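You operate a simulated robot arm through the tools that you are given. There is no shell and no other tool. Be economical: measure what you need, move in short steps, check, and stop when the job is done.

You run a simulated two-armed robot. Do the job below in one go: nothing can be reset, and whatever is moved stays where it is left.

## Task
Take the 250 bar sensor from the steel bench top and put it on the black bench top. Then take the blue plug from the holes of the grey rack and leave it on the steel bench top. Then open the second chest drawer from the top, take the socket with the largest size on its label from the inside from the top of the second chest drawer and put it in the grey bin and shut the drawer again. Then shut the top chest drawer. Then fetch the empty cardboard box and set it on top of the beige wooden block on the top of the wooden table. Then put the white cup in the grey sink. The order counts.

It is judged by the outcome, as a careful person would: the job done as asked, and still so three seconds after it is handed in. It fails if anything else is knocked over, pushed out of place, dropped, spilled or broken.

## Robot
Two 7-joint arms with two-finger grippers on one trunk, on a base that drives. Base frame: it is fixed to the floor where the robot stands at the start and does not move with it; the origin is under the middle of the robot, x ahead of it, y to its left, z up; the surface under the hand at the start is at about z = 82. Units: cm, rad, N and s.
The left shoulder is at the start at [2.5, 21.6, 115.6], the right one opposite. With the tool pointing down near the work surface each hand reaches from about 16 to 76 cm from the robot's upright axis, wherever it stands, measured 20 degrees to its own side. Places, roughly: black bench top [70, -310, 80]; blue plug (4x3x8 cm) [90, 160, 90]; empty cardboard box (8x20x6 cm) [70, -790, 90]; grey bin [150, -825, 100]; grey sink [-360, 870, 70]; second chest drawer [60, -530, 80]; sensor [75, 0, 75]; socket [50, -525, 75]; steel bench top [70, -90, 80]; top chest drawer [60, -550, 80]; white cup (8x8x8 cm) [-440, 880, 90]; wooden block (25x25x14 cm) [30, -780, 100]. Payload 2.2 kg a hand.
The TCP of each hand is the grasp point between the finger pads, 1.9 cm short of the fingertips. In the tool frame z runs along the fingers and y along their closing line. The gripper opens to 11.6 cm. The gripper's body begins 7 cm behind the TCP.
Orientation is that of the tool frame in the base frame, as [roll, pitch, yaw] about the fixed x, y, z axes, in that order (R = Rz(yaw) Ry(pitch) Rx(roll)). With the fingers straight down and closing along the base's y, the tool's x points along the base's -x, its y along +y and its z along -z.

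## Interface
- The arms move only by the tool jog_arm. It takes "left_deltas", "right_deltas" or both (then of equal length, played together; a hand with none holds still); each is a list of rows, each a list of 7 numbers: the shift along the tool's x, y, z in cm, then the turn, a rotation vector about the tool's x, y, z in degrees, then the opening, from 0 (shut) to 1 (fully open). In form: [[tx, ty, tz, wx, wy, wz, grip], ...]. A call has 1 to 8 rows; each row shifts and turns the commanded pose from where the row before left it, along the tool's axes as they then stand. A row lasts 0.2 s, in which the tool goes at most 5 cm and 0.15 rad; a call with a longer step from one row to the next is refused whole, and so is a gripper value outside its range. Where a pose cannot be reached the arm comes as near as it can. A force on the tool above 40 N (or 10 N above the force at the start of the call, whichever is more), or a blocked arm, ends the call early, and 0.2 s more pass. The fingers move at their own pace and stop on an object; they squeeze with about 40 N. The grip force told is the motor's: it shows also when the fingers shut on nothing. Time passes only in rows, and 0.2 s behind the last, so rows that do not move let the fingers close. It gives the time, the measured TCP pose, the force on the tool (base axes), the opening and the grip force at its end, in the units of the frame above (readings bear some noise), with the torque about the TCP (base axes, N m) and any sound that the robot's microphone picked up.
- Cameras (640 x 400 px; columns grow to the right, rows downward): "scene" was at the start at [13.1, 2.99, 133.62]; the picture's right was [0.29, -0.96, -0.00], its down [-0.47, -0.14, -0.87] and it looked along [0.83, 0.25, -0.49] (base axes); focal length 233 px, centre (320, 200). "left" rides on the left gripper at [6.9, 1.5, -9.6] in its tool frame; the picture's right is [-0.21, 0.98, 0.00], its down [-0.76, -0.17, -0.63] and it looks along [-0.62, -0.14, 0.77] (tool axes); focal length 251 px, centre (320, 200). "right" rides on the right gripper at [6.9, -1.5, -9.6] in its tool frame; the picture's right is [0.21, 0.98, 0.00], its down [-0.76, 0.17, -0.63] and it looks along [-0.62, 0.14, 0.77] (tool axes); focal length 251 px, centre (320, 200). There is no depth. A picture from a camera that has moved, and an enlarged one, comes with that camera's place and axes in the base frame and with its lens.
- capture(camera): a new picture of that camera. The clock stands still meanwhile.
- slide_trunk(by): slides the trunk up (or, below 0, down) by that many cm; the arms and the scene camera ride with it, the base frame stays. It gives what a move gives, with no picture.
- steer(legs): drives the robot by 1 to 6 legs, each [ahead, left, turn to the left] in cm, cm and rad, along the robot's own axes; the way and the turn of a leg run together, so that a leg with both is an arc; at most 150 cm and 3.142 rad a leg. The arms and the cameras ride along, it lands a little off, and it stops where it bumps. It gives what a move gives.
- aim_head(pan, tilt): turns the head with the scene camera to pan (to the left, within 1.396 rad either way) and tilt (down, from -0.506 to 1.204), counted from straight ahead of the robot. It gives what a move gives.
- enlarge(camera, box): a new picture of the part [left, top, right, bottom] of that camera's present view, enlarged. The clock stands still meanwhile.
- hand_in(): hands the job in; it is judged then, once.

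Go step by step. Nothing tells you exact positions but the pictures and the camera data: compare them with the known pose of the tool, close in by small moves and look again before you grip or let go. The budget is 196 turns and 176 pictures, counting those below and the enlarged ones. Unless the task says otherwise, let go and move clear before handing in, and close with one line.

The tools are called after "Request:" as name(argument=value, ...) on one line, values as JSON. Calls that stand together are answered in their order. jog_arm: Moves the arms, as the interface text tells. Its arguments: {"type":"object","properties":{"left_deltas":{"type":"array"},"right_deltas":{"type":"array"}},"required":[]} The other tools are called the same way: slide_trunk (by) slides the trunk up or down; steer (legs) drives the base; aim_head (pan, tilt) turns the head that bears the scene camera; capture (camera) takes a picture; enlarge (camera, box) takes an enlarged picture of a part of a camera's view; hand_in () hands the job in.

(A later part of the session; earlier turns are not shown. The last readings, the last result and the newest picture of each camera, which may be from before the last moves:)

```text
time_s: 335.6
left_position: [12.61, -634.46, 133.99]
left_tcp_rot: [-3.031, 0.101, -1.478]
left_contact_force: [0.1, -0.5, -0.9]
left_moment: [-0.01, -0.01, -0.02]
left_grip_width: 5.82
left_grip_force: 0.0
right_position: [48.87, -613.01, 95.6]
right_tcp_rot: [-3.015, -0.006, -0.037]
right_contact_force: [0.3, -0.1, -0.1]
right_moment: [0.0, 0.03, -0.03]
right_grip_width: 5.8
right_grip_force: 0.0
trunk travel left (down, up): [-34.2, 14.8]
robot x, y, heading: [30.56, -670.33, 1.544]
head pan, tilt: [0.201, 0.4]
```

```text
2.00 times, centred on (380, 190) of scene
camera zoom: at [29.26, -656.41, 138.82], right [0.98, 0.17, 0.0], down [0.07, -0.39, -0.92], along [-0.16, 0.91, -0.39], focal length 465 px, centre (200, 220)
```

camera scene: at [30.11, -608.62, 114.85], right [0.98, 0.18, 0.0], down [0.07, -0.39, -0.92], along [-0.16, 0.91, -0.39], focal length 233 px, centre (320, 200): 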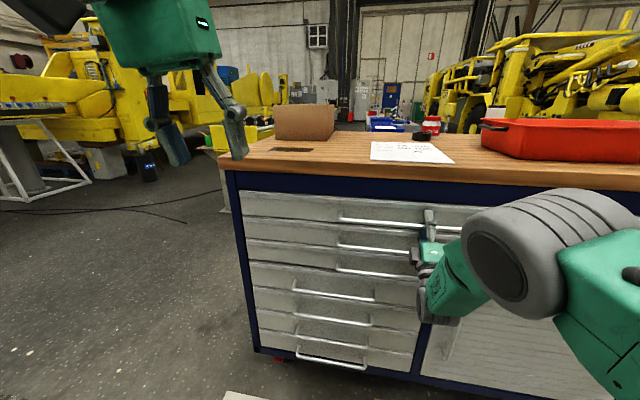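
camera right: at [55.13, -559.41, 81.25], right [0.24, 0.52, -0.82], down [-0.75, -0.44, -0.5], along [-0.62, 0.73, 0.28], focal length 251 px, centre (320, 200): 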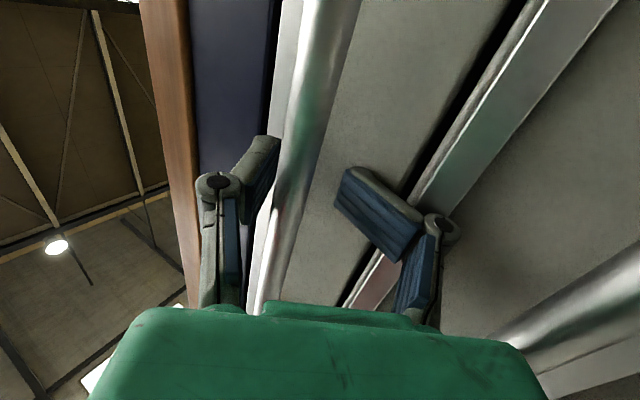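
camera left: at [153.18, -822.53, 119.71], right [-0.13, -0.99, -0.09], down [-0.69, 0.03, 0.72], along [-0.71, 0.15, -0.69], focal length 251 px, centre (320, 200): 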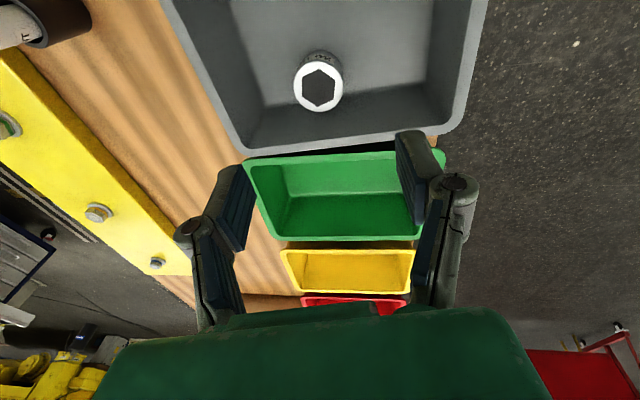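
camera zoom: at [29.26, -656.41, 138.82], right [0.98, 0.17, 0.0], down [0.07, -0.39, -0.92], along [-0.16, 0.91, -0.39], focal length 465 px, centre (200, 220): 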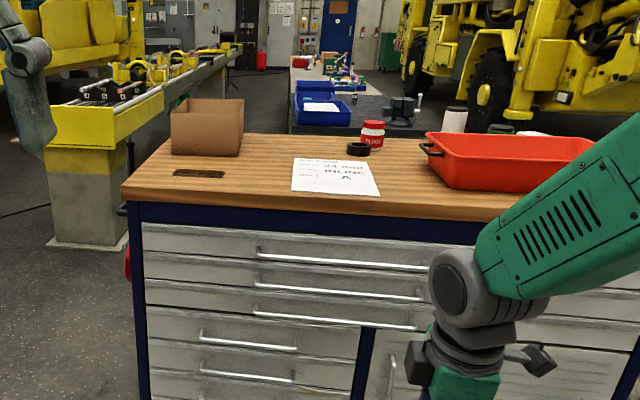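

Drawers look good. I'll raise the right hand a bit and turn around to face the table.

Request:
jog_arm(right_deltas=[[0, 0, -4, 0, 0, 0, 0.6], [0, 0, -4, 0, 0, 0, 0.6], [0, 0, -4, 0, 0, 0, 0.6]])

Request:
steer(legs=[[0, 0, 1.56], [0, 0, 1.57]])

Request:
aim_head(pan=0.1, tilt=0.6)

Request:
capture(camera="scene")

```text
time_s: 336.4
left_position: [12.61, -634.67, 134.05]
left_tcp_rot: [-3.032, 0.104, -1.478]
left_contact_force: [0.7, -0.3, 1.1]
left_moment: [-0.01, 0.02, 0.0]
left_grip_width: 5.8
left_grip_force: 0.0
right_position: [48.64, -614.68, 107.58]
right_tcp_rot: [-3.015, -0.007, -0.038]
right_contact_force: [0.1, 0.2, -0.7]
right_moment: [0.03, -0.01, -0.03]
right_grip_width: 6.97
right_grip_force: 0.0
trunk travel left (down, up): [-34.2, 14.8]
robot x, y, heading: [30.7, -670.08, 1.547]
head pan, tilt: [0.201, 0.4]
```

```text
time_s: 344.4
left_position: [48.7, -706.08, 134.06]
left_tcp_rot: [-3.032, 0.103, 1.656]
left_contact_force: [-0.6, -0.1, 1.1]
left_moment: [0.0, 0.0, -0.04]
left_grip_width: 5.79
left_grip_force: 0.0
right_position: [12.42, -725.75, 107.58]
right_tcp_rot: [-3.014, -0.005, 3.097]
right_contact_force: [0.8, -0.4, -0.1]
right_moment: [0.0, 0.01, 0.02]
right_grip_width: 6.98
right_grip_force: 0.1
trunk travel left (down, up): [-34.2, 14.8]
robot x, y, heading: [30.47, -670.18, -1.601]
head pan, tilt: [0.201, 0.4]
```

```text
time_s: 345.1
left_position: [48.56, -705.96, 133.96]
left_tcp_rot: [-3.032, 0.097, 1.656]
left_contact_force: [0.5, 0.1, 0.2]
left_moment: [0.01, 0.03, 0.02]
left_grip_width: 5.78
left_grip_force: 0.1
right_position: [12.42, -725.61, 107.75]
right_tcp_rot: [-3.009, -0.006, 3.098]
right_contact_force: [0.0, 0.0, -0.7]
right_moment: [0.0, 0.01, -0.02]
right_grip_width: 6.95
right_grip_force: 0.0
trunk travel left (down, up): [-34.2, 14.8]
robot x, y, heading: [30.89, -670.29, -1.597]
head pan, tilt: [0.099, 0.6]
```

```text
46 pictures are left
camera scene: at [31.32, -683.06, 137.02], right [-1.0, -0.07, 0.0], down [-0.04, 0.57, -0.82], along [0.06, -0.82, -0.57], focal length 233 px, centre (320, 200)
```

scene: 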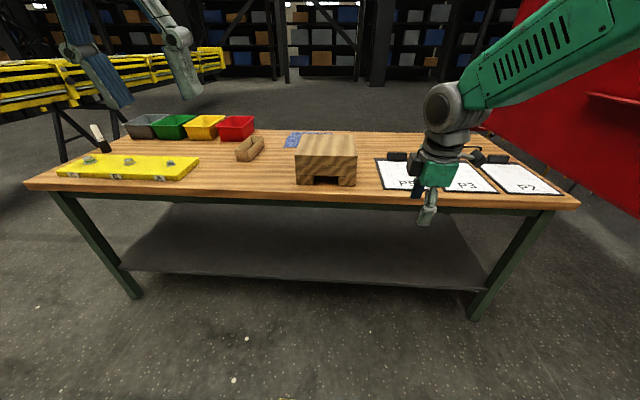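

The block is around [35, -785] with its top at z≈96, and the small open cardboard box is around [80, -803]. I'll shift left 30 cm, drive in 55 cm and look closely.

Request:
steer(legs=[[0, 32, 0], [55, 0, 0]])

Request:
jog_arm(right_deltas=[[0, 0, -2, 0, 0, 0, 0.6], [0, 0, -2, 0, 0, 0, 0.6], [0, 0, 0, 0, 0, 0, 0.6], [0, 0, 0, 0, 0, 0, 0.6], [0, 0, 0, 0, 0, 0, 0.6], [0, 0, 0, 0, 0, 0, 0.6], [0, 0, 0, 0, 0, 0, 0.6]])

Request:
capture(camera="scene")

Request:
capture(camera="left")

```text
time_s: 350.0
left_position: [76.37, -762.12, 133.95]
left_tcp_rot: [-3.055, 0.092, 1.657]
left_contact_force: [-1.0, -0.6, 0.1]
left_moment: [0.0, -0.11, 0.01]
left_grip_width: 5.8
left_grip_force: 0.0
right_position: [40.64, -781.79, 107.29]
right_tcp_rot: [-3.012, 0.014, 3.097]
right_contact_force: [-1.3, -1.4, 0.0]
right_moment: [-0.02, -0.08, -0.02]
right_grip_width: 6.94
right_grip_force: 0.0
trunk travel left (down, up): [-34.2, 14.8]
robot x, y, heading: [60.93, -726.7, -1.601]
head pan, tilt: [0.099, 0.6]
```

```text
time_s: 351.8
left_position: [76.84, -762.03, 133.2]
left_tcp_rot: [-3.045, 0.075, 1.651]
left_contact_force: [0.6, -0.7, 0.0]
left_moment: [-0.01, 0.01, -0.02]
left_grip_width: 5.82
left_grip_force: 0.0
right_position: [40.76, -780.81, 111.89]
right_tcp_rot: [-3.012, 0.001, 3.091]
right_contact_force: [-0.5, -0.3, 0.5]
right_moment: [-0.01, -0.03, 0.03]
right_grip_width: 6.95
right_grip_force: 0.1
trunk travel left (down, up): [-34.2, 14.8]
robot x, y, heading: [59.6, -726.53, -1.599]
head pan, tilt: [0.099, 0.6]
stopped in row 7 (right hand): the arm was blocked; the commanded pose is now the measured one
```

```text
45 pictures are left
camera scene: at [57.05, -739.26, 136.98], right [-1.0, -0.07, -0.02], down [-0.02, 0.57, -0.82], along [0.07, -0.82, -0.57], focal length 233 px, centre (320, 200)
```

scene: 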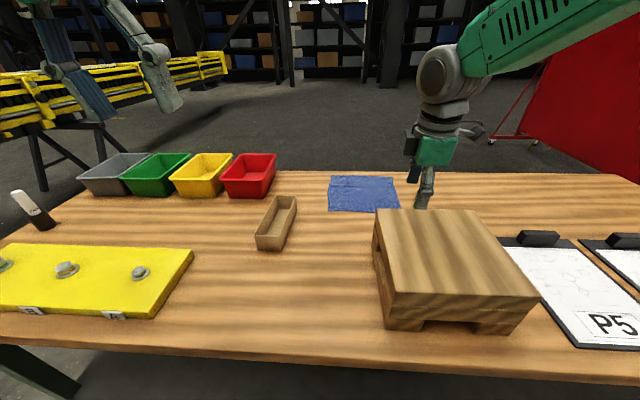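

```text
44 pictures are left
camera left: at [78.44, -754.23, 142.0], right [0.99, -0.14, -0.08], down [-0.05, -0.71, 0.7], along [-0.15, -0.69, -0.71], focal length 251 px, centre (320, 200)
```

left: 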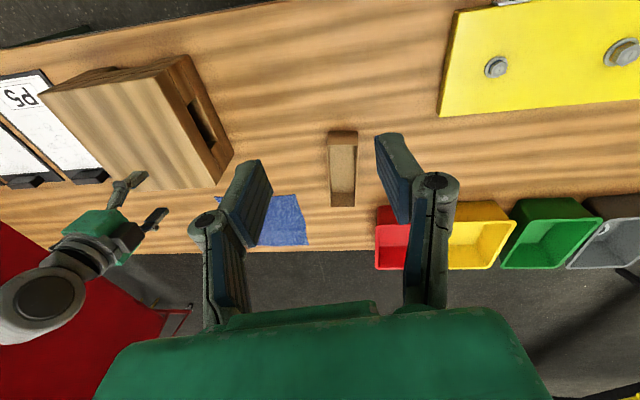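

The box is empty, centred at about [75.7, -797.5], with its long side along y. I'll drive 5 cm closer, straighten the left hand, open it fully and move above the box.

Request:
steer(legs=[[5, 0, 0]])

Request:
jog_arm(left_deltas=[[-3.8, 0, 3, -5.5, 0, 0, 1.0], [-3.8, 0, 3, 0, 4.3, 4.6, 1.0], [-3.8, 0, 3, 0, 0, 0, 1.0], [-3.8, 0, 3, 0, 0, 0, 1.0], [-3.8, -0.5, 3, 0, 0, 0, 1.0], [-3.8, -0.5, 3, 0, 0, 0, 1.0], [-3.8, 0, 3, 0, 0, 0, 1.0], [-3.5, 0, 3, 0, 0, 0, 1.0]])

Request:
capture(camera="left")

```text
time_s: 352.8
left_position: [77.53, -766.37, 133.15]
left_tcp_rot: [-3.039, 0.083, 1.653]
left_contact_force: [-0.4, 0.6, 0.3]
left_moment: [0.0, -0.05, -0.02]
left_grip_width: 5.8
left_grip_force: 0.1
right_position: [41.48, -785.42, 112.23]
right_tcp_rot: [-3.005, -0.004, 3.094]
right_contact_force: [-0.6, 0.0, 0.5]
right_moment: [-0.02, -0.01, -0.01]
right_grip_width: 6.97
right_grip_force: 0.1
trunk travel left (down, up): [-34.2, 14.8]
robot x, y, heading: [59.69, -731.45, -1.598]
head pan, tilt: [0.099, 0.6]
```

```text
time_s: 354.6
left_position: [78.9, -797.63, 109.36]
left_tcp_rot: [-3.119, 0.002, 1.575]
left_contact_force: [-0.4, -0.6, -0.1]
left_moment: [0.04, -0.05, 0.0]
left_grip_width: 11.61
left_grip_force: 0.1
right_position: [43.58, -785.91, 112.15]
right_tcp_rot: [-3.007, -0.023, 3.095]
right_contact_force: [-0.6, -1.5, 0.1]
right_moment: [0.0, -0.01, 0.0]
right_grip_width: 6.93
right_grip_force: 0.1
trunk travel left (down, up): [-34.2, 14.8]
robot x, y, heading: [59.57, -731.5, -1.596]
head pan, tilt: [0.099, 0.6]
```

```text
43 pictures are left
camera left: at [80.6, -790.74, 118.9], right [0.98, -0.21, -0.02], down [-0.15, -0.76, 0.64], along [-0.15, -0.62, -0.77], focal length 251 px, centre (320, 200)
```

left: 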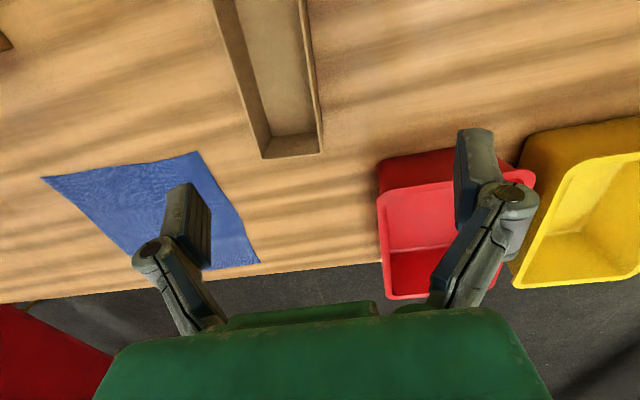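

The box centre is at about [73.2, -797], turned about 4°. I'll shift the hand left 5.7 cm, align and descend halfway.

Request:
jog_arm(left_deltas=[[0, -2, 2, 0, 0, 4, 1.0], [0, -2, 3, 0, 0, 0, 1.0], [0, -1.7, 3, 0, 0, 0, 1.0], [0, 0, 3, 0, 0, 0, 1.0], [0, 0, 0, 0, 0, 0, 1.0], [0, 0, 0, 0, 0, 0, 1.0]])

Request:
capture(camera="left")

Request:
capture(camera="scene")

```text
time_s: 356.0
left_position: [70.86, -796.92, 99.15]
left_tcp_rot: [-3.136, 0.009, 1.499]
left_contact_force: [-0.5, 0.2, -0.4]
left_moment: [0.0, -0.05, -0.05]
left_grip_width: 11.58
left_grip_force: 0.1
right_position: [41.33, -785.46, 112.37]
right_tcp_rot: [-3.007, -0.006, 3.092]
right_contact_force: [-2.4, 0.0, 2.0]
right_moment: [0.03, -0.12, -0.02]
right_grip_width: 6.94
right_grip_force: 0.1
trunk travel left (down, up): [-34.2, 14.8]
robot x, y, heading: [58.94, -731.04, -1.596]
head pan, tilt: [0.099, 0.6]
```

```text
42 pictures are left
camera left: at [72.72, -790.13, 108.62], right [0.96, -0.28, 0.0], down [-0.22, -0.74, 0.64], along [-0.18, -0.61, -0.77], focal length 251 px, centre (320, 200)
```

left: 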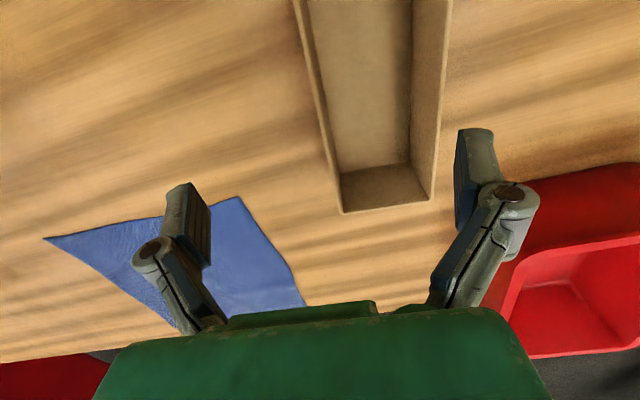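

```text
41 pictures are left
camera scene: at [59.97, -744.29, 137.01], right [-1.0, -0.07, 0.0], down [-0.04, 0.57, -0.82], along [0.06, -0.82, -0.57], focal length 233 px, centre (320, 200)
```

scene: 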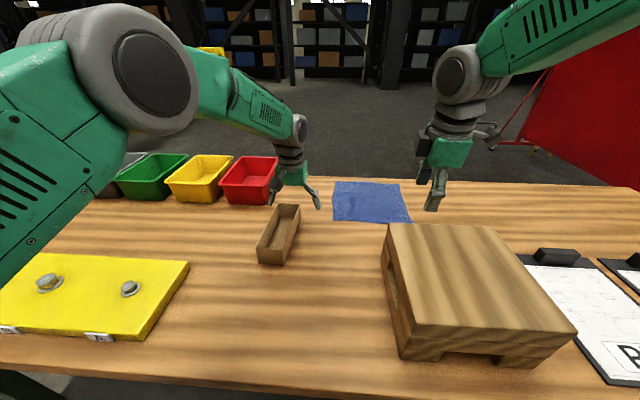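

The sway misled me by a few centimetres. I'll correct 4 cm to the right, let it settle and check.

Request:
jog_arm(left_deltas=[[0, 2, 1, 0, 0, -2, 1.0], [0, 2, 1, 0, 0, 0, 1.0], [0, 0, 0, 0, 0, 0, 1.0], [0, 0, 0, 0, 0, 0, 1.0], [0, 0, 0, 0, 0, 0, 1.0], [0, 0, 0, 0, 0, 0, 1.0], [0, 0, 0, 0, 0, 0, 1.0], [0, 0, 0, 0, 0, 0, 1.0]])

Request:
capture(camera="left")

```text
time_s: 358.0
left_position: [71.25, -796.79, 97.76]
left_tcp_rot: [3.119, 0.012, 1.526]
left_contact_force: [-2.6, -0.9, -1.0]
left_moment: [-0.02, -0.19, -0.03]
left_grip_width: 11.61
left_grip_force: 0.1
right_position: [37.5, -785.03, 112.01]
right_tcp_rot: [-3.006, 0.022, 3.085]
right_contact_force: [-2.4, -0.5, -1.1]
right_moment: [0.01, -0.23, -0.02]
right_grip_width: 6.95
right_grip_force: 0.0
trunk travel left (down, up): [-34.2, 14.8]
robot x, y, heading: [58.12, -731.17, -1.602]
head pan, tilt: [0.099, 0.6]
stopped in row 8 (left hand): the arm was blocked; the commanded pose is now the measured one
```

```text
40 pictures are left
camera left: at [72.65, -789.91, 107.32], right [0.97, -0.26, 0.03], down [-0.21, -0.74, 0.64], along [-0.15, -0.62, -0.77], focal length 251 px, centre (320, 200)
```

left: 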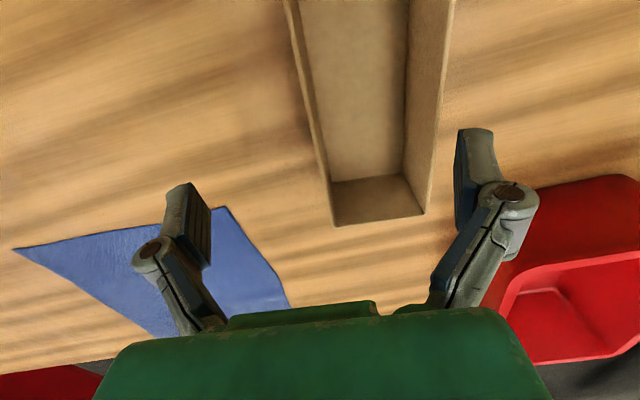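

The robot still sways sideways; I'll wait until it calms.

Request:
jog_arm(left_deltas=[[0, 0, 0, 0, 0, 0, 1.0], [0, 0, 0, 0, 0, 0, 1.0], [0, 0, 0, 0, 0, 0, 1.0], [0, 0, 0, 0, 0, 0, 1.0], [0, 0, 0, 0, 0, 0, 1.0], [0, 0, 0, 0, 0, 0, 1.0], [0, 0, 0, 0, 0, 0, 1.0], [0, 0, 0, 0, 0, 0, 1.0]])

Request:
jog_arm(left_deltas=[[0, 0, 0, 0, 0, 0, 1.0], [0, 0, 0, 0, 0, 0, 1.0], [0, 0, 0, 0, 0, 0, 1.0], [0, 0, 0, 0, 0, 0, 1.0], [0, 0, 0, 0, 0, 0, 1.0], [0, 0, 0, 0, 0, 0, 1.0], [0, 0, 0, 0, 0, 0, 1.0]])

Request:
jog_arm(left_deltas=[[0, 0, 0, 0, 0, 0, 1.0], [0, 0, 0, 0, 0, 0, 1.0]])

Request:
jog_arm(left_deltas=[[0, 0, 0, 0, 0, 0, 1.0], [0, 0, 0, 0, 0, 0, 1.0]])

Request:
capture(camera="left")

```text
time_s: 360.0
left_position: [76.97, -796.79, 97.14]
left_tcp_rot: [-3.108, 0.016, 1.531]
left_contact_force: [2.0, 0.9, 0.3]
left_moment: [-0.06, 0.16, 0.03]
left_grip_width: 11.6
left_grip_force: 0.0
right_position: [44.07, -784.66, 113.13]
right_tcp_rot: [-2.999, -0.035, 3.09]
right_contact_force: [1.6, 0.1, 0.4]
right_moment: [-0.05, 0.19, -0.03]
right_grip_width: 6.96
right_grip_force: 0.1
trunk travel left (down, up): [-34.2, 14.8]
robot x, y, heading: [58.9, -731.11, -1.601]
head pan, tilt: [0.099, 0.6]
stopped in row 8 (left hand): the arm was blocked; the commanded pose is now the measured one
```

```text
time_s: 361.6
left_position: [73.66, -796.76, 97.31]
left_tcp_rot: [-3.134, 0.016, 1.527]
left_contact_force: [-0.3, -0.2, 0.1]
left_moment: [0.05, -0.03, -0.01]
left_grip_width: 11.59
left_grip_force: 0.1
right_position: [40.47, -784.75, 112.54]
right_tcp_rot: [-3.003, -0.006, 3.083]
right_contact_force: [-0.6, -0.1, 1.2]
right_moment: [0.0, -0.03, 0.0]
right_grip_width: 6.93
right_grip_force: 0.0
trunk travel left (down, up): [-34.2, 14.8]
robot x, y, heading: [58.65, -731.74, -1.604]
head pan, tilt: [0.099, 0.6]
```

```text
time_s: 362.4
left_position: [70.57, -796.2, 98.18]
left_tcp_rot: [3.128, 0.023, 1.518]
left_contact_force: [-1.5, 0.7, -0.2]
left_moment: [-0.01, -0.15, -0.03]
left_grip_width: 11.63
left_grip_force: 0.0
right_position: [37.1, -784.04, 112.6]
right_tcp_rot: [-2.998, 0.016, 3.077]
right_contact_force: [-2.1, 0.6, 0.1]
right_moment: [-0.01, -0.14, 0.0]
right_grip_width: 6.99
right_grip_force: 0.1
trunk travel left (down, up): [-34.2, 14.8]
robot x, y, heading: [57.04, -731.56, -1.604]
head pan, tilt: [0.099, 0.6]
stopped in row 2 (left hand): the arm was blocked; the commanded pose is now the measured one
```

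```text
time_s: 363.0
left_position: [72.05, -796.22, 97.7]
left_tcp_rot: [3.14, 0.02, 1.521]
left_contact_force: [0.0, -0.1, 1.2]
left_moment: [0.0, -0.01, -0.04]
left_grip_width: 11.6
left_grip_force: 0.0
right_position: [38.76, -784.15, 112.77]
right_tcp_rot: [-2.999, 0.002, 3.08]
right_contact_force: [-0.6, -0.5, 0.4]
right_moment: [-0.02, -0.07, 0.0]
right_grip_width: 6.97
right_grip_force: 0.0
trunk travel left (down, up): [-34.2, 14.8]
robot x, y, heading: [57.53, -731.72, -1.601]
head pan, tilt: [0.099, 0.6]
```

```text
39 pictures are left
camera left: at [73.72, -789.21, 107.3], right [0.96, -0.26, 0.01], down [-0.2, -0.73, 0.65], along [-0.17, -0.63, -0.76], focal length 251 px, centre (320, 200)
```

left: 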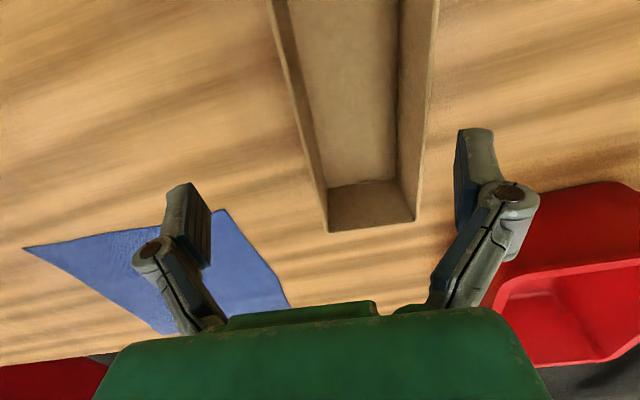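

Request:
jog_arm(left_deltas=[[0, 0, -4, 0, 0, 0, 1.0], [0, 0, -4, 0, 0, 0, 1.0], [0, 0, -4, 0, 0, 0, 1.0], [0, 0, -4, 0, 0, 0, 1.0]], right_deltas=[[0, 0, -3, 0, 0, 0, 0.6], [0, 0, -3, 0, 0, 0, 0.6], [0, 0, -3, 0, 0, 0, 0.6], [0, 0, -3, 0, 0, 0, 0.6]])

Request:
slide_trunk(by=-15)

Request:
jog_arm(left_deltas=[[0, 0, 0, 0, 0, 0, 1.0], [0, 0, 0, 0, 0, 0, 1.0], [0, 0, 0, 0, 0, 0, 1.0], [0, 0, 0, 0, 0, 0, 1.0], [0, 0, 0, 0, 0, 0, 1.0], [0, 0, 0, 0, 0, 0, 1.0], [0, 0, 0, 0, 0, 0, 1.0], [0, 0, 0, 0, 0, 0, 1.0]])

Request:
jog_arm(left_deltas=[[0, 0, 0, 0, 0, 0, 1.0], [0, 0, 0, 0, 0, 0, 1.0], [0, 0, 0, 0, 0, 0, 1.0]])

Request:
jog_arm(left_deltas=[[0, 0, 0, 0, 0, 0, 1.0], [0, 0, 0, 0, 0, 0, 1.0]])

```text
time_s: 364.2
left_position: [69.98, -795.5, 114.11]
left_tcp_rot: [3.127, 0.024, 1.514]
left_contact_force: [-1.4, 0.1, -0.7]
left_moment: [-0.01, -0.05, 0.01]
left_grip_width: 11.61
left_grip_force: 0.1
right_position: [36.7, -781.98, 124.71]
right_tcp_rot: [-2.997, 0.014, 3.074]
right_contact_force: [-0.8, -0.3, 0.0]
right_moment: [0.0, -0.09, -0.01]
right_grip_width: 6.97
right_grip_force: 0.1
trunk travel left (down, up): [-34.2, 14.8]
robot x, y, heading: [57.23, -731.76, -1.605]
head pan, tilt: [0.099, 0.6]
stopped in row 4 (left hand): the arm was blocked; the commanded pose is now the measured one
```

```text
time_s: 365.9
left_position: [70.67, -795.63, 99.14]
left_tcp_rot: [3.132, 0.021, 1.515]
left_contact_force: [-1.4, 0.2, -0.1]
left_moment: [0.0, -0.05, 0.0]
left_grip_width: 11.6
left_grip_force: 0.0
right_position: [37.39, -781.93, 109.75]
right_tcp_rot: [-2.995, 0.011, 3.076]
right_contact_force: [-0.2, 0.6, 1.0]
right_moment: [0.01, -0.05, -0.01]
right_grip_width: 6.95
right_grip_force: 0.1
trunk travel left (down, up): [-19.2, 29.8]
robot x, y, heading: [56.92, -731.52, -1.604]
head pan, tilt: [0.099, 0.6]
```

```text
time_s: 367.7
left_position: [72.23, -795.6, 98.89]
left_tcp_rot: [-3.137, 0.024, 1.519]
left_contact_force: [0.2, 0.1, 0.4]
left_moment: [-0.04, 0.04, 0.02]
left_grip_width: 11.59
left_grip_force: 0.1
right_position: [39.19, -782.01, 110.01]
right_tcp_rot: [-2.995, -0.001, 3.078]
right_contact_force: [1.0, -0.3, -0.1]
right_moment: [0.02, 0.05, -0.03]
right_grip_width: 6.93
right_grip_force: 0.2
trunk travel left (down, up): [-19.2, 29.8]
robot x, y, heading: [57.34, -731.33, -1.6]
head pan, tilt: [0.099, 0.6]
```

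```text
time_s: 368.5
left_position: [71.95, -795.55, 99.02]
left_tcp_rot: [-3.141, 0.022, 1.517]
left_contact_force: [0.3, -0.5, 0.2]
left_moment: [-0.01, 0.02, 0.0]
left_grip_width: 11.59
left_grip_force: 0.1
right_position: [38.86, -782.05, 109.9]
right_tcp_rot: [-2.995, 0.002, 3.078]
right_contact_force: [-0.3, -1.1, -0.5]
right_moment: [0.01, 0.02, -0.02]
right_grip_width: 6.95
right_grip_force: 0.0
trunk travel left (down, up): [-19.2, 29.8]
robot x, y, heading: [57.43, -731.37, -1.609]
head pan, tilt: [0.099, 0.6]
```

```text
time_s: 369.1
left_position: [70.28, -795.55, 99.06]
left_tcp_rot: [3.131, 0.023, 1.515]
left_contact_force: [-0.6, -0.1, -0.2]
left_moment: [0.01, -0.03, -0.01]
left_grip_width: 11.58
left_grip_force: 0.1
right_position: [37.14, -782.07, 109.78]
right_tcp_rot: [-2.998, 0.013, 3.078]
right_contact_force: [-0.3, 0.1, 0.3]
right_moment: [0.01, -0.03, 0.02]
right_grip_width: 6.92
right_grip_force: 0.1
trunk travel left (down, up): [-19.2, 29.8]
robot x, y, heading: [57.21, -731.54, -1.599]
head pan, tilt: [0.099, 0.6]
```

The sway is now about ±1 cm. The box centre is at [74.5, -800]; I'll shift over it and check.

Request:
jog_arm(left_deltas=[[-1, 1.1, 1, 0, 0, 0, 1.0], [-1, 1.1, 1, 0, 0, 0, 1.0], [-1, 1.1, 1, 0, 0, 0, 1.0], [0, 0, 0, 0, 0, 0, 1.0], [0, 0, 0, 0, 0, 0, 1.0], [0, 0, 0, 0, 0, 0, 1.0], [0, 0, 0, 0, 0, 0, 1.0], [0, 0, 0, 0, 0, 0, 1.0]])

Request:
jog_arm(left_deltas=[[0, 0, 0, 0, 0, 0, 1.0], [0, 0, 0, 0, 0, 0, 1.0], [0, 0, 0, 0, 0, 0, 1.0], [0, 0, 0, 0, 0, 0, 1.0], [0, 0, 0, 0, 0, 0, 1.0]])

Request:
capture(camera="left")

```text
time_s: 370.9
left_position: [74.1, -798.88, 96.17]
left_tcp_rot: [3.137, 0.022, 1.518]
left_contact_force: [-0.6, -0.2, 1.0]
left_moment: [0.03, -0.03, 0.01]
left_grip_width: 11.61
left_grip_force: 0.1
right_position: [37.83, -781.88, 109.95]
right_tcp_rot: [-2.997, 0.008, 3.078]
right_contact_force: [-0.7, -0.7, 0.1]
right_moment: [0.03, -0.05, 0.02]
right_grip_width: 6.98
right_grip_force: 0.0
trunk travel left (down, up): [-19.2, 29.8]
robot x, y, heading: [57.22, -731.34, -1.607]
head pan, tilt: [0.099, 0.6]
```

```text
time_s: 372.1
left_position: [75.04, -798.92, 96.17]
left_tcp_rot: [-3.139, 0.022, 1.519]
left_contact_force: [0.2, 0.3, 0.1]
left_moment: [0.0, 0.03, 0.0]
left_grip_width: 11.62
left_grip_force: 0.1
right_position: [38.67, -781.89, 109.99]
right_tcp_rot: [-2.997, 0.001, 3.077]
right_contact_force: [0.2, -0.4, 0.1]
right_moment: [0.02, 0.08, -0.02]
right_grip_width: 6.96
right_grip_force: 0.0
trunk travel left (down, up): [-19.2, 29.8]
robot x, y, heading: [57.23, -731.44, -1.607]
head pan, tilt: [0.099, 0.6]
```

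```text
38 pictures are left
camera left: at [76.81, -791.86, 105.49], right [0.96, -0.27, 0.0], down [-0.2, -0.73, 0.65], along [-0.17, -0.63, -0.76], focal length 251 px, centre (320, 200)
```

left: 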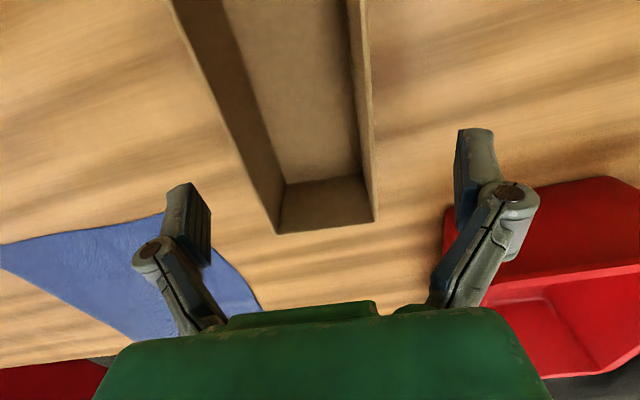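

Nearly centred. I'll shift 1 cm left, lower 10 cm and close.

Request:
jog_arm(left_deltas=[[0, -1, 2, 0, 0, 0, 1.0], [0, 0, 4, 0, 0, 0, 1.0], [0, 0, 4, 0, 0, 0, 1.0], [0, 0, 0, 0, 0, 0, 1.0]])

Request:
capture(camera="left")

```text
time_s: 372.9
left_position: [74.15, -798.99, 89.0]
left_tcp_rot: [-3.141, 0.042, 1.521]
left_contact_force: [0.5, 10.6, 12.5]
left_moment: [0.18, 0.79, -0.64]
left_grip_width: 11.62
left_grip_force: 0.0
right_position: [38.64, -781.5, 110.09]
right_tcp_rot: [-2.993, 0.004, 3.079]
right_contact_force: [-0.2, 0.0, -0.1]
right_moment: [0.07, 0.01, -0.01]
right_grip_width: 6.95
right_grip_force: 0.1
trunk travel left (down, up): [-19.2, 29.8]
robot x, y, heading: [57.18, -731.27, -1.603]
head pan, tilt: [0.099, 0.6]
stopped in row 3 (left hand): the force on the tool passed its limit at 65 N (the readings are from after the stop); the commanded pose is now the measured one
```

```text
37 pictures are left
camera left: at [75.96, -791.84, 98.31], right [0.96, -0.26, 0.01], down [-0.2, -0.72, 0.66], along [-0.17, -0.64, -0.75], focal length 251 px, centre (320, 200)
```

left: 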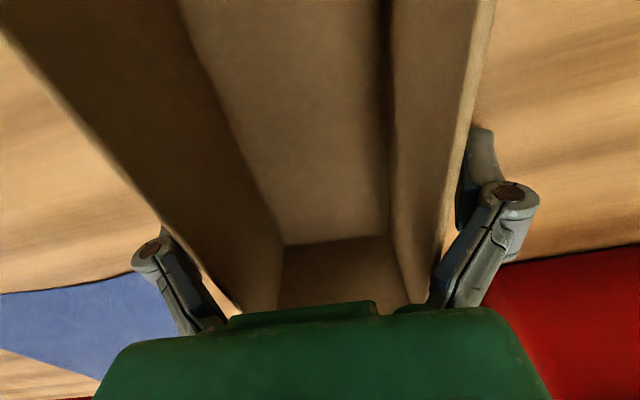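

The fingertips reached the table, which lies higher than I assumed (z≈87); both fingers are outside the box walls. I'll rise 1 cm, move 3 cm back toward the box's middle and close.

Request:
jog_arm(left_deltas=[[0, 0, -1, 0, 0, 0, 1.0], [1.5, 0, 0, 0, 0, 0, 1.0], [1.5, 0, 0, 0, 0, 0, 1.0], [0, 0, 0, 0, 0, 0, 0.8], [0, 0, 0, 0, 0, 0, 0.6], [0, 0, 0, 0, 0, 0, 0.6]])

Request:
capture(camera="left")

```text
time_s: 374.3
left_position: [74.19, -796.16, 90.03]
left_tcp_rot: [3.138, 0.047, 1.519]
left_contact_force: [1.5, -1.4, 12.0]
left_moment: [0.42, 0.05, -0.46]
left_grip_width: 7.34
left_grip_force: 40.3
right_position: [38.32, -781.65, 110.1]
right_tcp_rot: [-2.993, 0.006, 3.078]
right_contact_force: [-0.4, -0.1, 0.4]
right_moment: [0.0, 0.04, 0.01]
right_grip_width: 6.97
right_grip_force: 0.0
trunk travel left (down, up): [-19.2, 29.8]
robot x, y, heading: [56.95, -731.8, -1.596]
head pan, tilt: [0.099, 0.6]
```

```text
36 pictures are left
camera left: at [75.93, -788.85, 99.33], right [0.96, -0.26, 0.01], down [-0.21, -0.72, 0.67], along [-0.17, -0.65, -0.74], focal length 251 px, centre (320, 200)
```

left: 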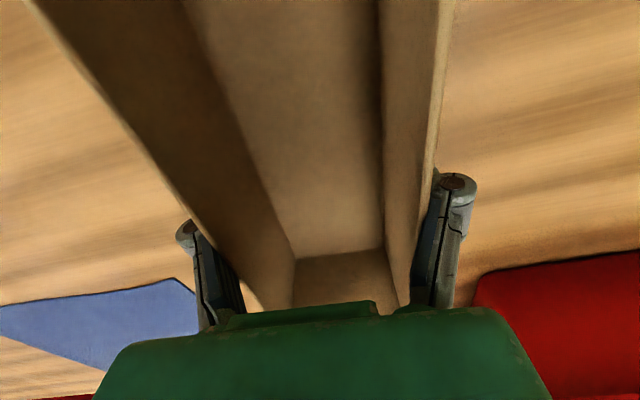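

Gripped at 7.3 cm. I'll lift it clear.

Request:
jog_arm(left_deltas=[[0, 0, -1.5, 0, 0, 0, 0.6], [0, 0, -3.5, 0, 0, 0, 0.6], [0, 0, -4, 0, 0, 0, 0.6], [0, 0, -4, 0, 0, 0, 0.6], [0, 0, -4, 0, 0, 0, 0.6], [0, 0, -4, 0, 0, 0, 0.6], [0, 0, -4, 0, 0, 0, 0.6]])

Request:
capture(camera="scene")

```text
time_s: 375.9
left_position: [74.15, -795.05, 114.81]
left_tcp_rot: [3.138, 0.045, 1.52]
left_contact_force: [0.6, -0.7, 0.0]
left_moment: [-0.01, -0.02, 0.0]
left_grip_width: 7.27
left_grip_force: 40.0
right_position: [38.36, -781.71, 110.06]
right_tcp_rot: [-2.992, 0.006, 3.077]
right_contact_force: [0.6, -0.4, -0.3]
right_moment: [0.03, 0.02, 0.01]
right_grip_width: 6.94
right_grip_force: 0.1
trunk travel left (down, up): [-19.2, 29.8]
robot x, y, heading: [57.6, -731.35, -1.601]
head pan, tilt: [0.099, 0.6]
```

```text
35 pictures are left
camera scene: at [57.68, -744.3, 122.01], right [-1.0, -0.07, 0.0], down [-0.04, 0.57, -0.82], along [0.06, -0.82, -0.57], focal length 233 px, centre (320, 200)
```

scene: 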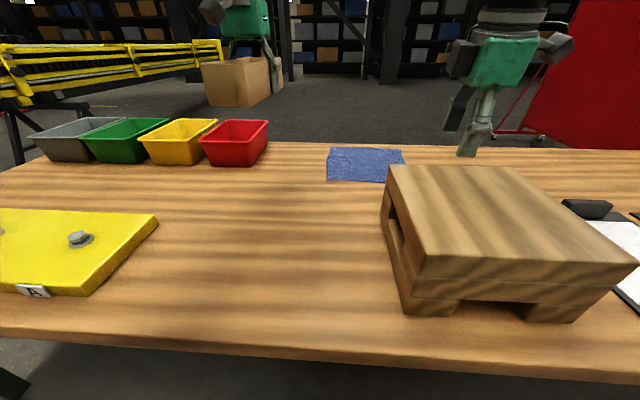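

The box is held. The block's top is 25×25 cm centred at [34.2, -775.3], z≈101. I'll move back 19 cm and right 40 cm so the box comes over it.

Request:
steer(legs=[[-19, -40, 0]])

Request:
jog_arm(left_deltas=[[0, 0, 0, 0, 0, 0, 0.6], [0, 0, 0, 0, 0, 0, 0.6], [0, 0, 0, 0, 0, 0, 0.6], [0, 0, 0, 0, 0, 0, 0.6], [0, 0, 0, 0, 0, 0, 0.6], [0, 0, 0, 0, 0, 0, 0.6], [0, 0, 0, 0, 0, 0, 0.6], [0, 0, 0, 0, 0, 0, 0.6]])

Request:
jog_arm(left_deltas=[[0, 0, 0, 0, 0, 0, 0.6], [0, 0, 0, 0, 0, 0, 0.6], [0, 0, 0, 0, 0, 0, 0.6], [0, 0, 0, 0, 0, 0, 0.6], [0, 0, 0, 0, 0, 0, 0.6], [0, 0, 0, 0, 0, 0, 0.6], [0, 0, 0, 0, 0, 0, 0.6], [0, 0, 0, 0, 0, 0, 0.6]])

Request:
capture(camera="scene")

```text
time_s: 378.6
left_position: [35.67, -774.83, 114.66]
left_tcp_rot: [-3.139, 0.043, 1.524]
left_contact_force: [0.1, -0.2, -1.3]
left_moment: [0.0, 0.03, 0.01]
left_grip_width: 7.22
left_grip_force: 40.0
right_position: [-0.13, -761.57, 110.15]
right_tcp_rot: [-2.992, -0.001, 3.083]
right_contact_force: [1.0, -1.0, 0.0]
right_moment: [0.01, 0.04, 0.03]
right_grip_width: 6.93
right_grip_force: 0.0
trunk travel left (down, up): [-19.2, 29.8]
robot x, y, heading: [17.8, -711.46, -1.594]
head pan, tilt: [0.099, 0.6]
```

```text
time_s: 380.4
left_position: [35.65, -774.42, 115.04]
left_tcp_rot: [-3.139, 0.048, 1.526]
left_contact_force: [0.4, -0.9, 0.4]
left_moment: [-0.03, 0.0, -0.03]
left_grip_width: 7.24
left_grip_force: 40.3
right_position: [-0.16, -761.24, 110.2]
right_tcp_rot: [-2.99, -0.002, 3.085]
right_contact_force: [0.8, -0.2, 0.7]
right_moment: [-0.04, 0.02, -0.01]
right_grip_width: 6.98
right_grip_force: 0.0
trunk travel left (down, up): [-19.2, 29.8]
robot x, y, heading: [17.8, -711.15, -1.604]
head pan, tilt: [0.099, 0.6]
```

```text
time_s: 382.2
left_position: [35.21, -774.48, 115.0]
left_tcp_rot: [3.141, 0.046, 1.524]
left_contact_force: [0.4, 0.1, -0.2]
left_moment: [-0.01, 0.02, 0.0]
left_grip_width: 7.19
left_grip_force: 40.2
right_position: [-0.47, -761.32, 110.3]
right_tcp_rot: [-2.99, 0.001, 3.084]
right_contact_force: [0.5, -0.6, -0.3]
right_moment: [0.04, 0.01, -0.01]
right_grip_width: 6.97
right_grip_force: 0.0
trunk travel left (down, up): [-19.2, 29.8]
robot x, y, heading: [17.97, -711.28, -1.599]
head pan, tilt: [0.099, 0.6]
```

```text
34 pictures are left
camera scene: at [18.3, -724.16, 122.01], right [-1.0, -0.07, 0.0], down [-0.04, 0.57, -0.82], along [0.06, -0.82, -0.57], focal length 233 px, centre (320, 200)
```

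scene: 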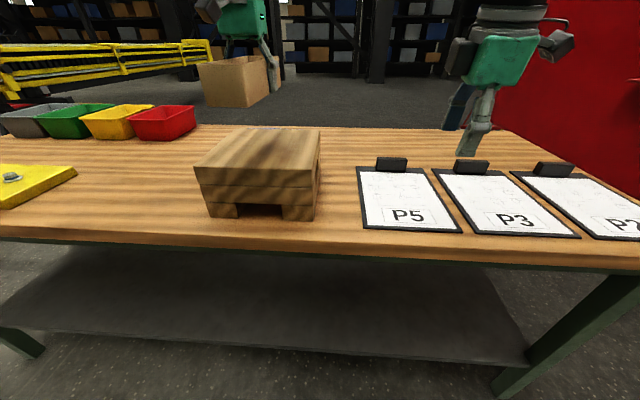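

It is steady and above the block. I'll lower to just above the top, then in small steps to contact.

Request:
jog_arm(left_deltas=[[-0.5, -0.4, 3, 0, 0, 0, 0.6], [-0.5, -0.4, 3, 0, 0, 0, 0.6], [0, 0, 3, 0, 0, 0, 0.6], [0, 0, 0, 0, 0, 0, 0.6]])

Request:
capture(camera="scene")

```text
time_s: 383.2
left_position: [34.43, -775.88, 106.14]
left_tcp_rot: [3.141, 0.047, 1.525]
left_contact_force: [0.5, -0.9, -0.8]
left_moment: [-0.02, 0.0, -0.01]
left_grip_width: 7.18
left_grip_force: 39.7
right_position: [-0.54, -761.26, 110.23]
right_tcp_rot: [-2.99, 0.001, 3.081]
right_contact_force: [-0.1, -0.1, 0.1]
right_moment: [-0.02, 0.01, -0.01]
right_grip_width: 6.97
right_grip_force: 0.1
trunk travel left (down, up): [-19.2, 29.8]
robot x, y, heading: [17.77, -711.19, -1.601]
head pan, tilt: [0.099, 0.6]
```

```text
33 pictures are left
camera scene: at [18.31, -724.15, 122.01], right [-1.0, -0.07, 0.0], down [-0.04, 0.57, -0.82], along [0.06, -0.82, -0.57], focal length 233 px, centre (320, 200)
```

scene: 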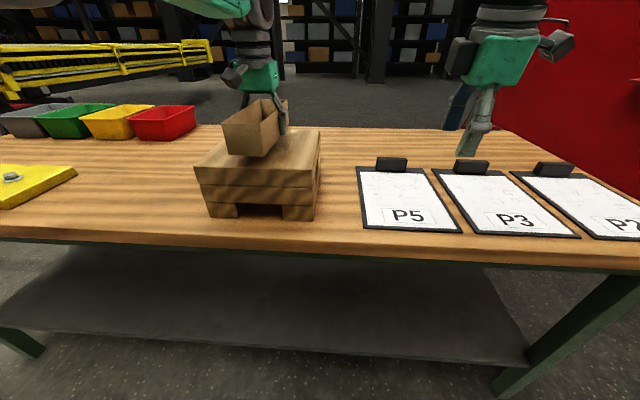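

Request:
jog_arm(left_deltas=[[0, 0, 0.8, 0, 0, 0, 0.6], [0, 0, 0, 0, 0, 0, 0.6]])

Request:
jog_arm(left_deltas=[[0, 0, 0.6, 0, 0, 0, 0.6], [0, 0, 0, 0, 0, 0, 0.6]])

Request:
jog_arm(left_deltas=[[0, 0, 0.5, 0, 0, 0, 0.6], [0, 0, 0, 0, 0, 0, 0.6]])

```text
time_s: 383.8
left_position: [34.53, -775.89, 105.35]
left_tcp_rot: [3.14, 0.047, 1.525]
left_contact_force: [0.1, -0.5, -0.1]
left_moment: [-0.02, 0.01, 0.02]
left_grip_width: 7.18
left_grip_force: 39.9
right_position: [-0.51, -761.27, 110.25]
right_tcp_rot: [-2.989, 0.003, 3.081]
right_contact_force: [-0.7, 0.3, 0.2]
right_moment: [0.0, 0.02, 0.02]
right_grip_width: 6.94
right_grip_force: 0.1
trunk travel left (down, up): [-19.2, 29.8]
robot x, y, heading: [17.95, -711.72, -1.593]
head pan, tilt: [0.099, 0.6]
```

```text
time_s: 384.4
left_position: [34.48, -775.99, 104.72]
left_tcp_rot: [3.139, 0.047, 1.524]
left_contact_force: [-0.2, -0.4, 0.1]
left_moment: [-0.03, 0.0, 0.0]
left_grip_width: 7.2
left_grip_force: 39.9
right_position: [-0.5, -761.33, 110.35]
right_tcp_rot: [-2.989, 0.002, 3.082]
right_contact_force: [0.5, 0.4, -0.4]
right_moment: [-0.04, 0.03, -0.01]
right_grip_width: 6.96
right_grip_force: 0.1
trunk travel left (down, up): [-19.2, 29.8]
robot x, y, heading: [17.94, -711.71, -1.598]
head pan, tilt: [0.099, 0.6]
```

```text
time_s: 385.0
left_position: [34.46, -776.0, 104.15]
left_tcp_rot: [3.139, 0.046, 1.527]
left_contact_force: [-0.3, -0.4, 0.1]
left_moment: [0.01, -0.03, 0.0]
left_grip_width: 7.2
left_grip_force: 39.7
right_position: [-0.36, -761.25, 110.18]
right_tcp_rot: [-2.991, 0.002, 3.082]
right_contact_force: [-0.8, -0.2, -0.1]
right_moment: [0.0, 0.02, -0.02]
right_grip_width: 6.94
right_grip_force: 0.0
trunk travel left (down, up): [-19.2, 29.8]
robot x, y, heading: [17.42, -711.62, -1.598]
head pan, tilt: [0.099, 0.6]
```

Request:
jog_arm(left_deltas=[[0, 0, 0.5, 0, 0, 0, 0.6], [0, 0, 0, 0, 0, 0, 0.6]])

Request:
jog_arm(left_deltas=[[0, 0, 0.4, 0, 0, 0, 0.6], [0, 0, 0, 0, 0, 0, 0.6]])

Request:
enlarge(camera="scene", box=[180, 80, 340, 230])

```text
time_s: 385.6
left_position: [34.47, -775.98, 103.73]
left_tcp_rot: [3.14, 0.046, 1.524]
left_contact_force: [0.0, 0.9, 0.2]
left_moment: [-0.01, -0.02, 0.0]
left_grip_width: 7.2
left_grip_force: 39.9
right_position: [-0.53, -761.28, 110.26]
right_tcp_rot: [-2.989, 0.002, 3.081]
right_contact_force: [-0.7, 0.9, 0.6]
right_moment: [-0.05, -0.02, 0.03]
right_grip_width: 6.95
right_grip_force: 0.0
trunk travel left (down, up): [-19.2, 29.8]
robot x, y, heading: [17.78, -711.42, -1.599]
head pan, tilt: [0.099, 0.6]
```

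```text
time_s: 386.2
left_position: [34.59, -775.98, 103.53]
left_tcp_rot: [3.14, 0.051, 1.526]
left_contact_force: [1.8, -6.3, 20.0]
left_moment: [2.23, -0.53, -0.34]
left_grip_width: 7.2
left_grip_force: 39.8
right_position: [-0.52, -761.25, 110.3]
right_tcp_rot: [-2.988, 0.002, 3.083]
right_contact_force: [0.9, -0.6, -0.3]
right_moment: [-0.02, 0.02, 0.01]
right_grip_width: 6.99
right_grip_force: 0.0
trunk travel left (down, up): [-19.2, 29.8]
robot x, y, heading: [17.99, -711.45, -1.598]
head pan, tilt: [0.099, 0.6]
```

```text
2.67 times, centred on (260, 155) of scene
camera zoom: at [18.26, -724.02, 122.06], right [-1.0, -0.07, 0.0], down [-0.04, 0.57, -0.82], along [0.06, -0.82, -0.57], focal length 620 px, centre (480, 320)
```

zoom: 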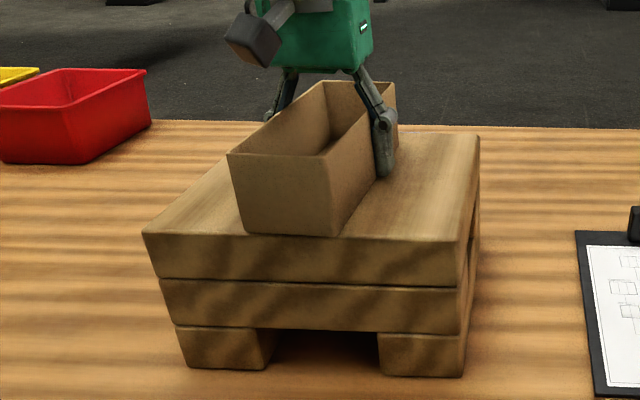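

The box touches, but its near end is right at the block's front edge. I'll lift 1 cm, shift it 2.3 cm further back and lower again.

Request:
jog_arm(left_deltas=[[0, 0, -1.2, 0, 0, 0, 0.6], [-1.2, 0, 0, 0, 0, 0, 0.6], [-1.2, 0, 0, 0, 0, 0, 0.6], [0, 0, 0.6, 0, 0, 0, 0.6], [0, 0, 0, 0, 0, 0, 0.6]])

Request:
jog_arm(left_deltas=[[0, 0, 0.4, 0, 0, 0, 0.6], [0, 0, 0, 0, 0, 0, 0.6]])

Request:
jog_arm(left_deltas=[[0, 0, 0.3, 0, 0, 0, 0.6], [0, 0, 0, 0, 0, 0, 0.6]])

Request:
enlarge(camera="scene", box=[180, 80, 340, 230])

```text
time_s: 387.4
left_position: [34.31, -778.45, 103.99]
left_tcp_rot: [3.138, 0.046, 1.524]
left_contact_force: [-0.3, 0.2, 0.0]
left_moment: [-0.01, 0.03, 0.01]
left_grip_width: 7.23
left_grip_force: 39.6
right_position: [-0.5, -761.32, 110.24]
right_tcp_rot: [-2.99, 0.003, 3.082]
right_contact_force: [-0.7, -1.4, 0.4]
right_moment: [0.02, 0.01, -0.03]
right_grip_width: 6.94
right_grip_force: 0.0
trunk travel left (down, up): [-19.2, 29.8]
robot x, y, heading: [17.92, -711.23, -1.596]
head pan, tilt: [0.099, 0.6]
```

```text
time_s: 388.0
left_position: [34.37, -778.34, 103.6]
left_tcp_rot: [3.138, 0.046, 1.525]
left_contact_force: [0.9, 0.4, -1.1]
left_moment: [-0.02, 0.0, -0.01]
left_grip_width: 7.18
left_grip_force: 40.1
right_position: [-0.51, -761.31, 110.25]
right_tcp_rot: [-2.99, 0.002, 3.083]
right_contact_force: [-0.3, -0.4, 0.1]
right_moment: [-0.03, 0.0, 0.01]
right_grip_width: 6.96
right_grip_force: 0.1
trunk travel left (down, up): [-19.2, 29.8]
robot x, y, heading: [17.87, -711.55, -1.602]
head pan, tilt: [0.099, 0.6]
```

```text
time_s: 388.6
left_position: [34.39, -778.41, 103.46]
left_tcp_rot: [3.14, 0.05, 1.525]
left_contact_force: [-0.6, -3.6, 12.9]
left_moment: [1.58, -0.17, -0.07]
left_grip_width: 7.16
left_grip_force: 39.7
right_position: [-0.59, -761.23, 110.22]
right_tcp_rot: [-2.989, 0.001, 3.084]
right_contact_force: [0.1, -0.2, 0.3]
right_moment: [0.0, 0.02, -0.03]
right_grip_width: 6.97
right_grip_force: 0.1
trunk travel left (down, up): [-19.2, 29.8]
robot x, y, heading: [17.6, -711.48, -1.595]
head pan, tilt: [0.099, 0.6]
```

```text
2.67 times, centred on (260, 155) of scene
camera zoom: at [18.26, -724.07, 122.04], right [-1.0, -0.07, 0.0], down [-0.04, 0.57, -0.82], along [0.06, -0.82, -0.57], focal length 620 px, centre (480, 320)
```

zoom: 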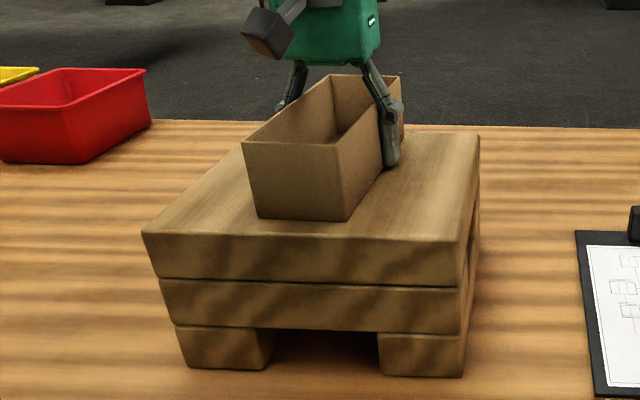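

Now it sits well on the block. I'll release and lift off.

Request:
jog_arm(left_deltas=[[0, 0, 0, 0, 0, 0, 0.75], [0, 0, 0, 0, 0, 0, 0.95], [0, 0, 0, 0, 0, 0, 0.95], [0, 0, -3, 0, 0, 0, 0.95], [0, 0, -4, 0, 0, 0, 0.95], [0, 0, -4, 0, 0, 0, 0.95], [0, 0, -4, 0, 0, 0, 0.95]])

Request:
capture(camera="scene")

```text
time_s: 390.2
left_position: [34.65, -776.27, 117.09]
left_tcp_rot: [3.141, 0.045, 1.525]
left_contact_force: [0.1, 0.3, 0.4]
left_moment: [0.02, 0.0, 0.01]
left_grip_width: 11.01
left_grip_force: 0.1
left hand out of reach, approached as far as the arm can: row 6, 7
right_position: [-0.44, -761.12, 110.32]
right_tcp_rot: [-2.991, 0.002, 3.082]
right_contact_force: [0.0, -0.3, 0.1]
right_moment: [0.0, -0.02, 0.01]
right_grip_width: 6.95
right_grip_force: 0.0
trunk travel left (down, up): [-19.2, 29.8]
robot x, y, heading: [18.03, -711.42, -1.595]
head pan, tilt: [0.099, 0.6]
```

```text
30 pictures are left
camera scene: at [18.31, -724.12, 122.01], right [-1.0, -0.07, 0.0], down [-0.04, 0.57, -0.82], along [0.06, -0.82, -0.57], focal length 233 px, centre (320, 200)
```

scene: 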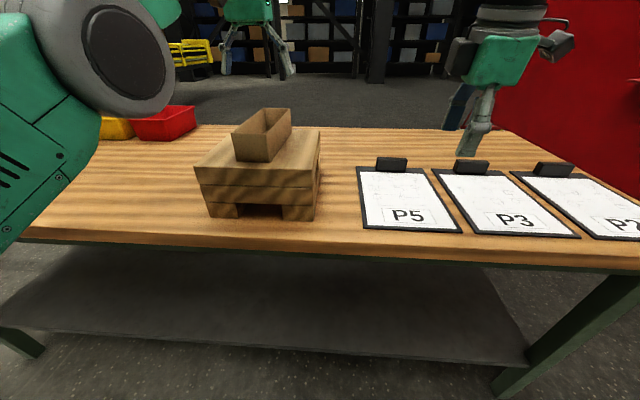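

The box is on the block. Now to the cup at about [-440, 880]: I'll retract the left hand, leave the table area, and drive back along the bench aisle.

Request:
jog_arm(left_deltas=[[3, 0, 0, 0, 0, 0, 0.8], [3, 0, 0, 0, 0, 0, 0.8], [3, 0, 0, 0, 0, 0, 0.8], [3, 0, 0, 0, 0, 0, 0.8], [2, 0, 0, 0, 0, 0, 0.8]])

Request:
steer(legs=[[-27, 0, 0], [0, 0, 1.597], [-115, 0, 0], [0, 115, 0], [0, 115, 0], [65, 0, 0]])

Request:
aim_head(pan=1.1, tilt=0.4)

Request:
capture(camera="scene")

```text
time_s: 391.4
left_position: [33.82, -774.66, 119.87]
left_tcp_rot: [3.141, 0.047, 1.526]
left_contact_force: [-0.4, 0.7, 0.8]
left_moment: [-0.01, 0.0, -0.03]
left_grip_width: 9.28
left_grip_force: 0.0
left hand out of reach, approached as far as the arm can: row 1, 2, 3, 4, 5
right_position: [-0.61, -761.25, 110.32]
right_tcp_rot: [-2.99, 0.003, 3.082]
right_contact_force: [0.7, 0.3, 0.3]
right_moment: [-0.03, 0.02, 0.01]
right_grip_width: 6.94
right_grip_force: 0.1
trunk travel left (down, up): [-19.2, 29.8]
robot x, y, heading: [17.81, -711.37, -1.603]
head pan, tilt: [0.099, 0.6]
```

```text
time_s: 416.7
left_position: [33.06, -438.59, 119.88]
left_tcp_rot: [3.139, 0.047, 3.103]
left_contact_force: [0.4, 1.0, -0.5]
left_moment: [0.04, 0.02, -0.01]
left_grip_width: 9.28
left_grip_force: 0.0
right_position: [19.88, -472.92, 110.26]
right_tcp_rot: [-2.992, 0.002, -1.626]
right_contact_force: [-0.3, 0.2, 0.2]
right_moment: [0.01, 0.02, -0.02]
right_grip_width: 6.97
right_grip_force: 0.1
trunk travel left (down, up): [-19.2, 29.8]
robot x, y, heading: [-29.83, -454.78, -0.024]
head pan, tilt: [0.099, 0.6]
```

```text
time_s: 418.0
left_position: [32.96, -438.54, 120.18]
left_tcp_rot: [3.139, 0.05, 3.102]
left_contact_force: [-0.6, 0.0, -0.4]
left_moment: [0.02, -0.01, 0.01]
left_grip_width: 9.27
left_grip_force: 0.0
right_position: [19.69, -472.84, 110.54]
right_tcp_rot: [-2.987, 0.003, -1.626]
right_contact_force: [-0.2, 0.1, 0.1]
right_moment: [-0.01, 0.0, 0.01]
right_grip_width: 6.99
right_grip_force: 0.0
trunk travel left (down, up): [-19.2, 29.8]
robot x, y, heading: [-30.06, -454.76, -0.022]
head pan, tilt: [1.1, 0.4]
```

```text
29 pictures are left
camera scene: at [-21.26, -446.5, 123.85], right [0.88, -0.47, 0.0], down [-0.19, -0.34, -0.92], along [0.44, 0.81, -0.39], focal length 233 px, centre (320, 200)
```

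scene: 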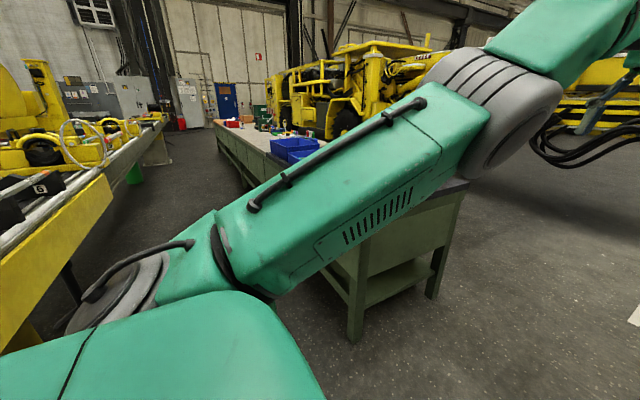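

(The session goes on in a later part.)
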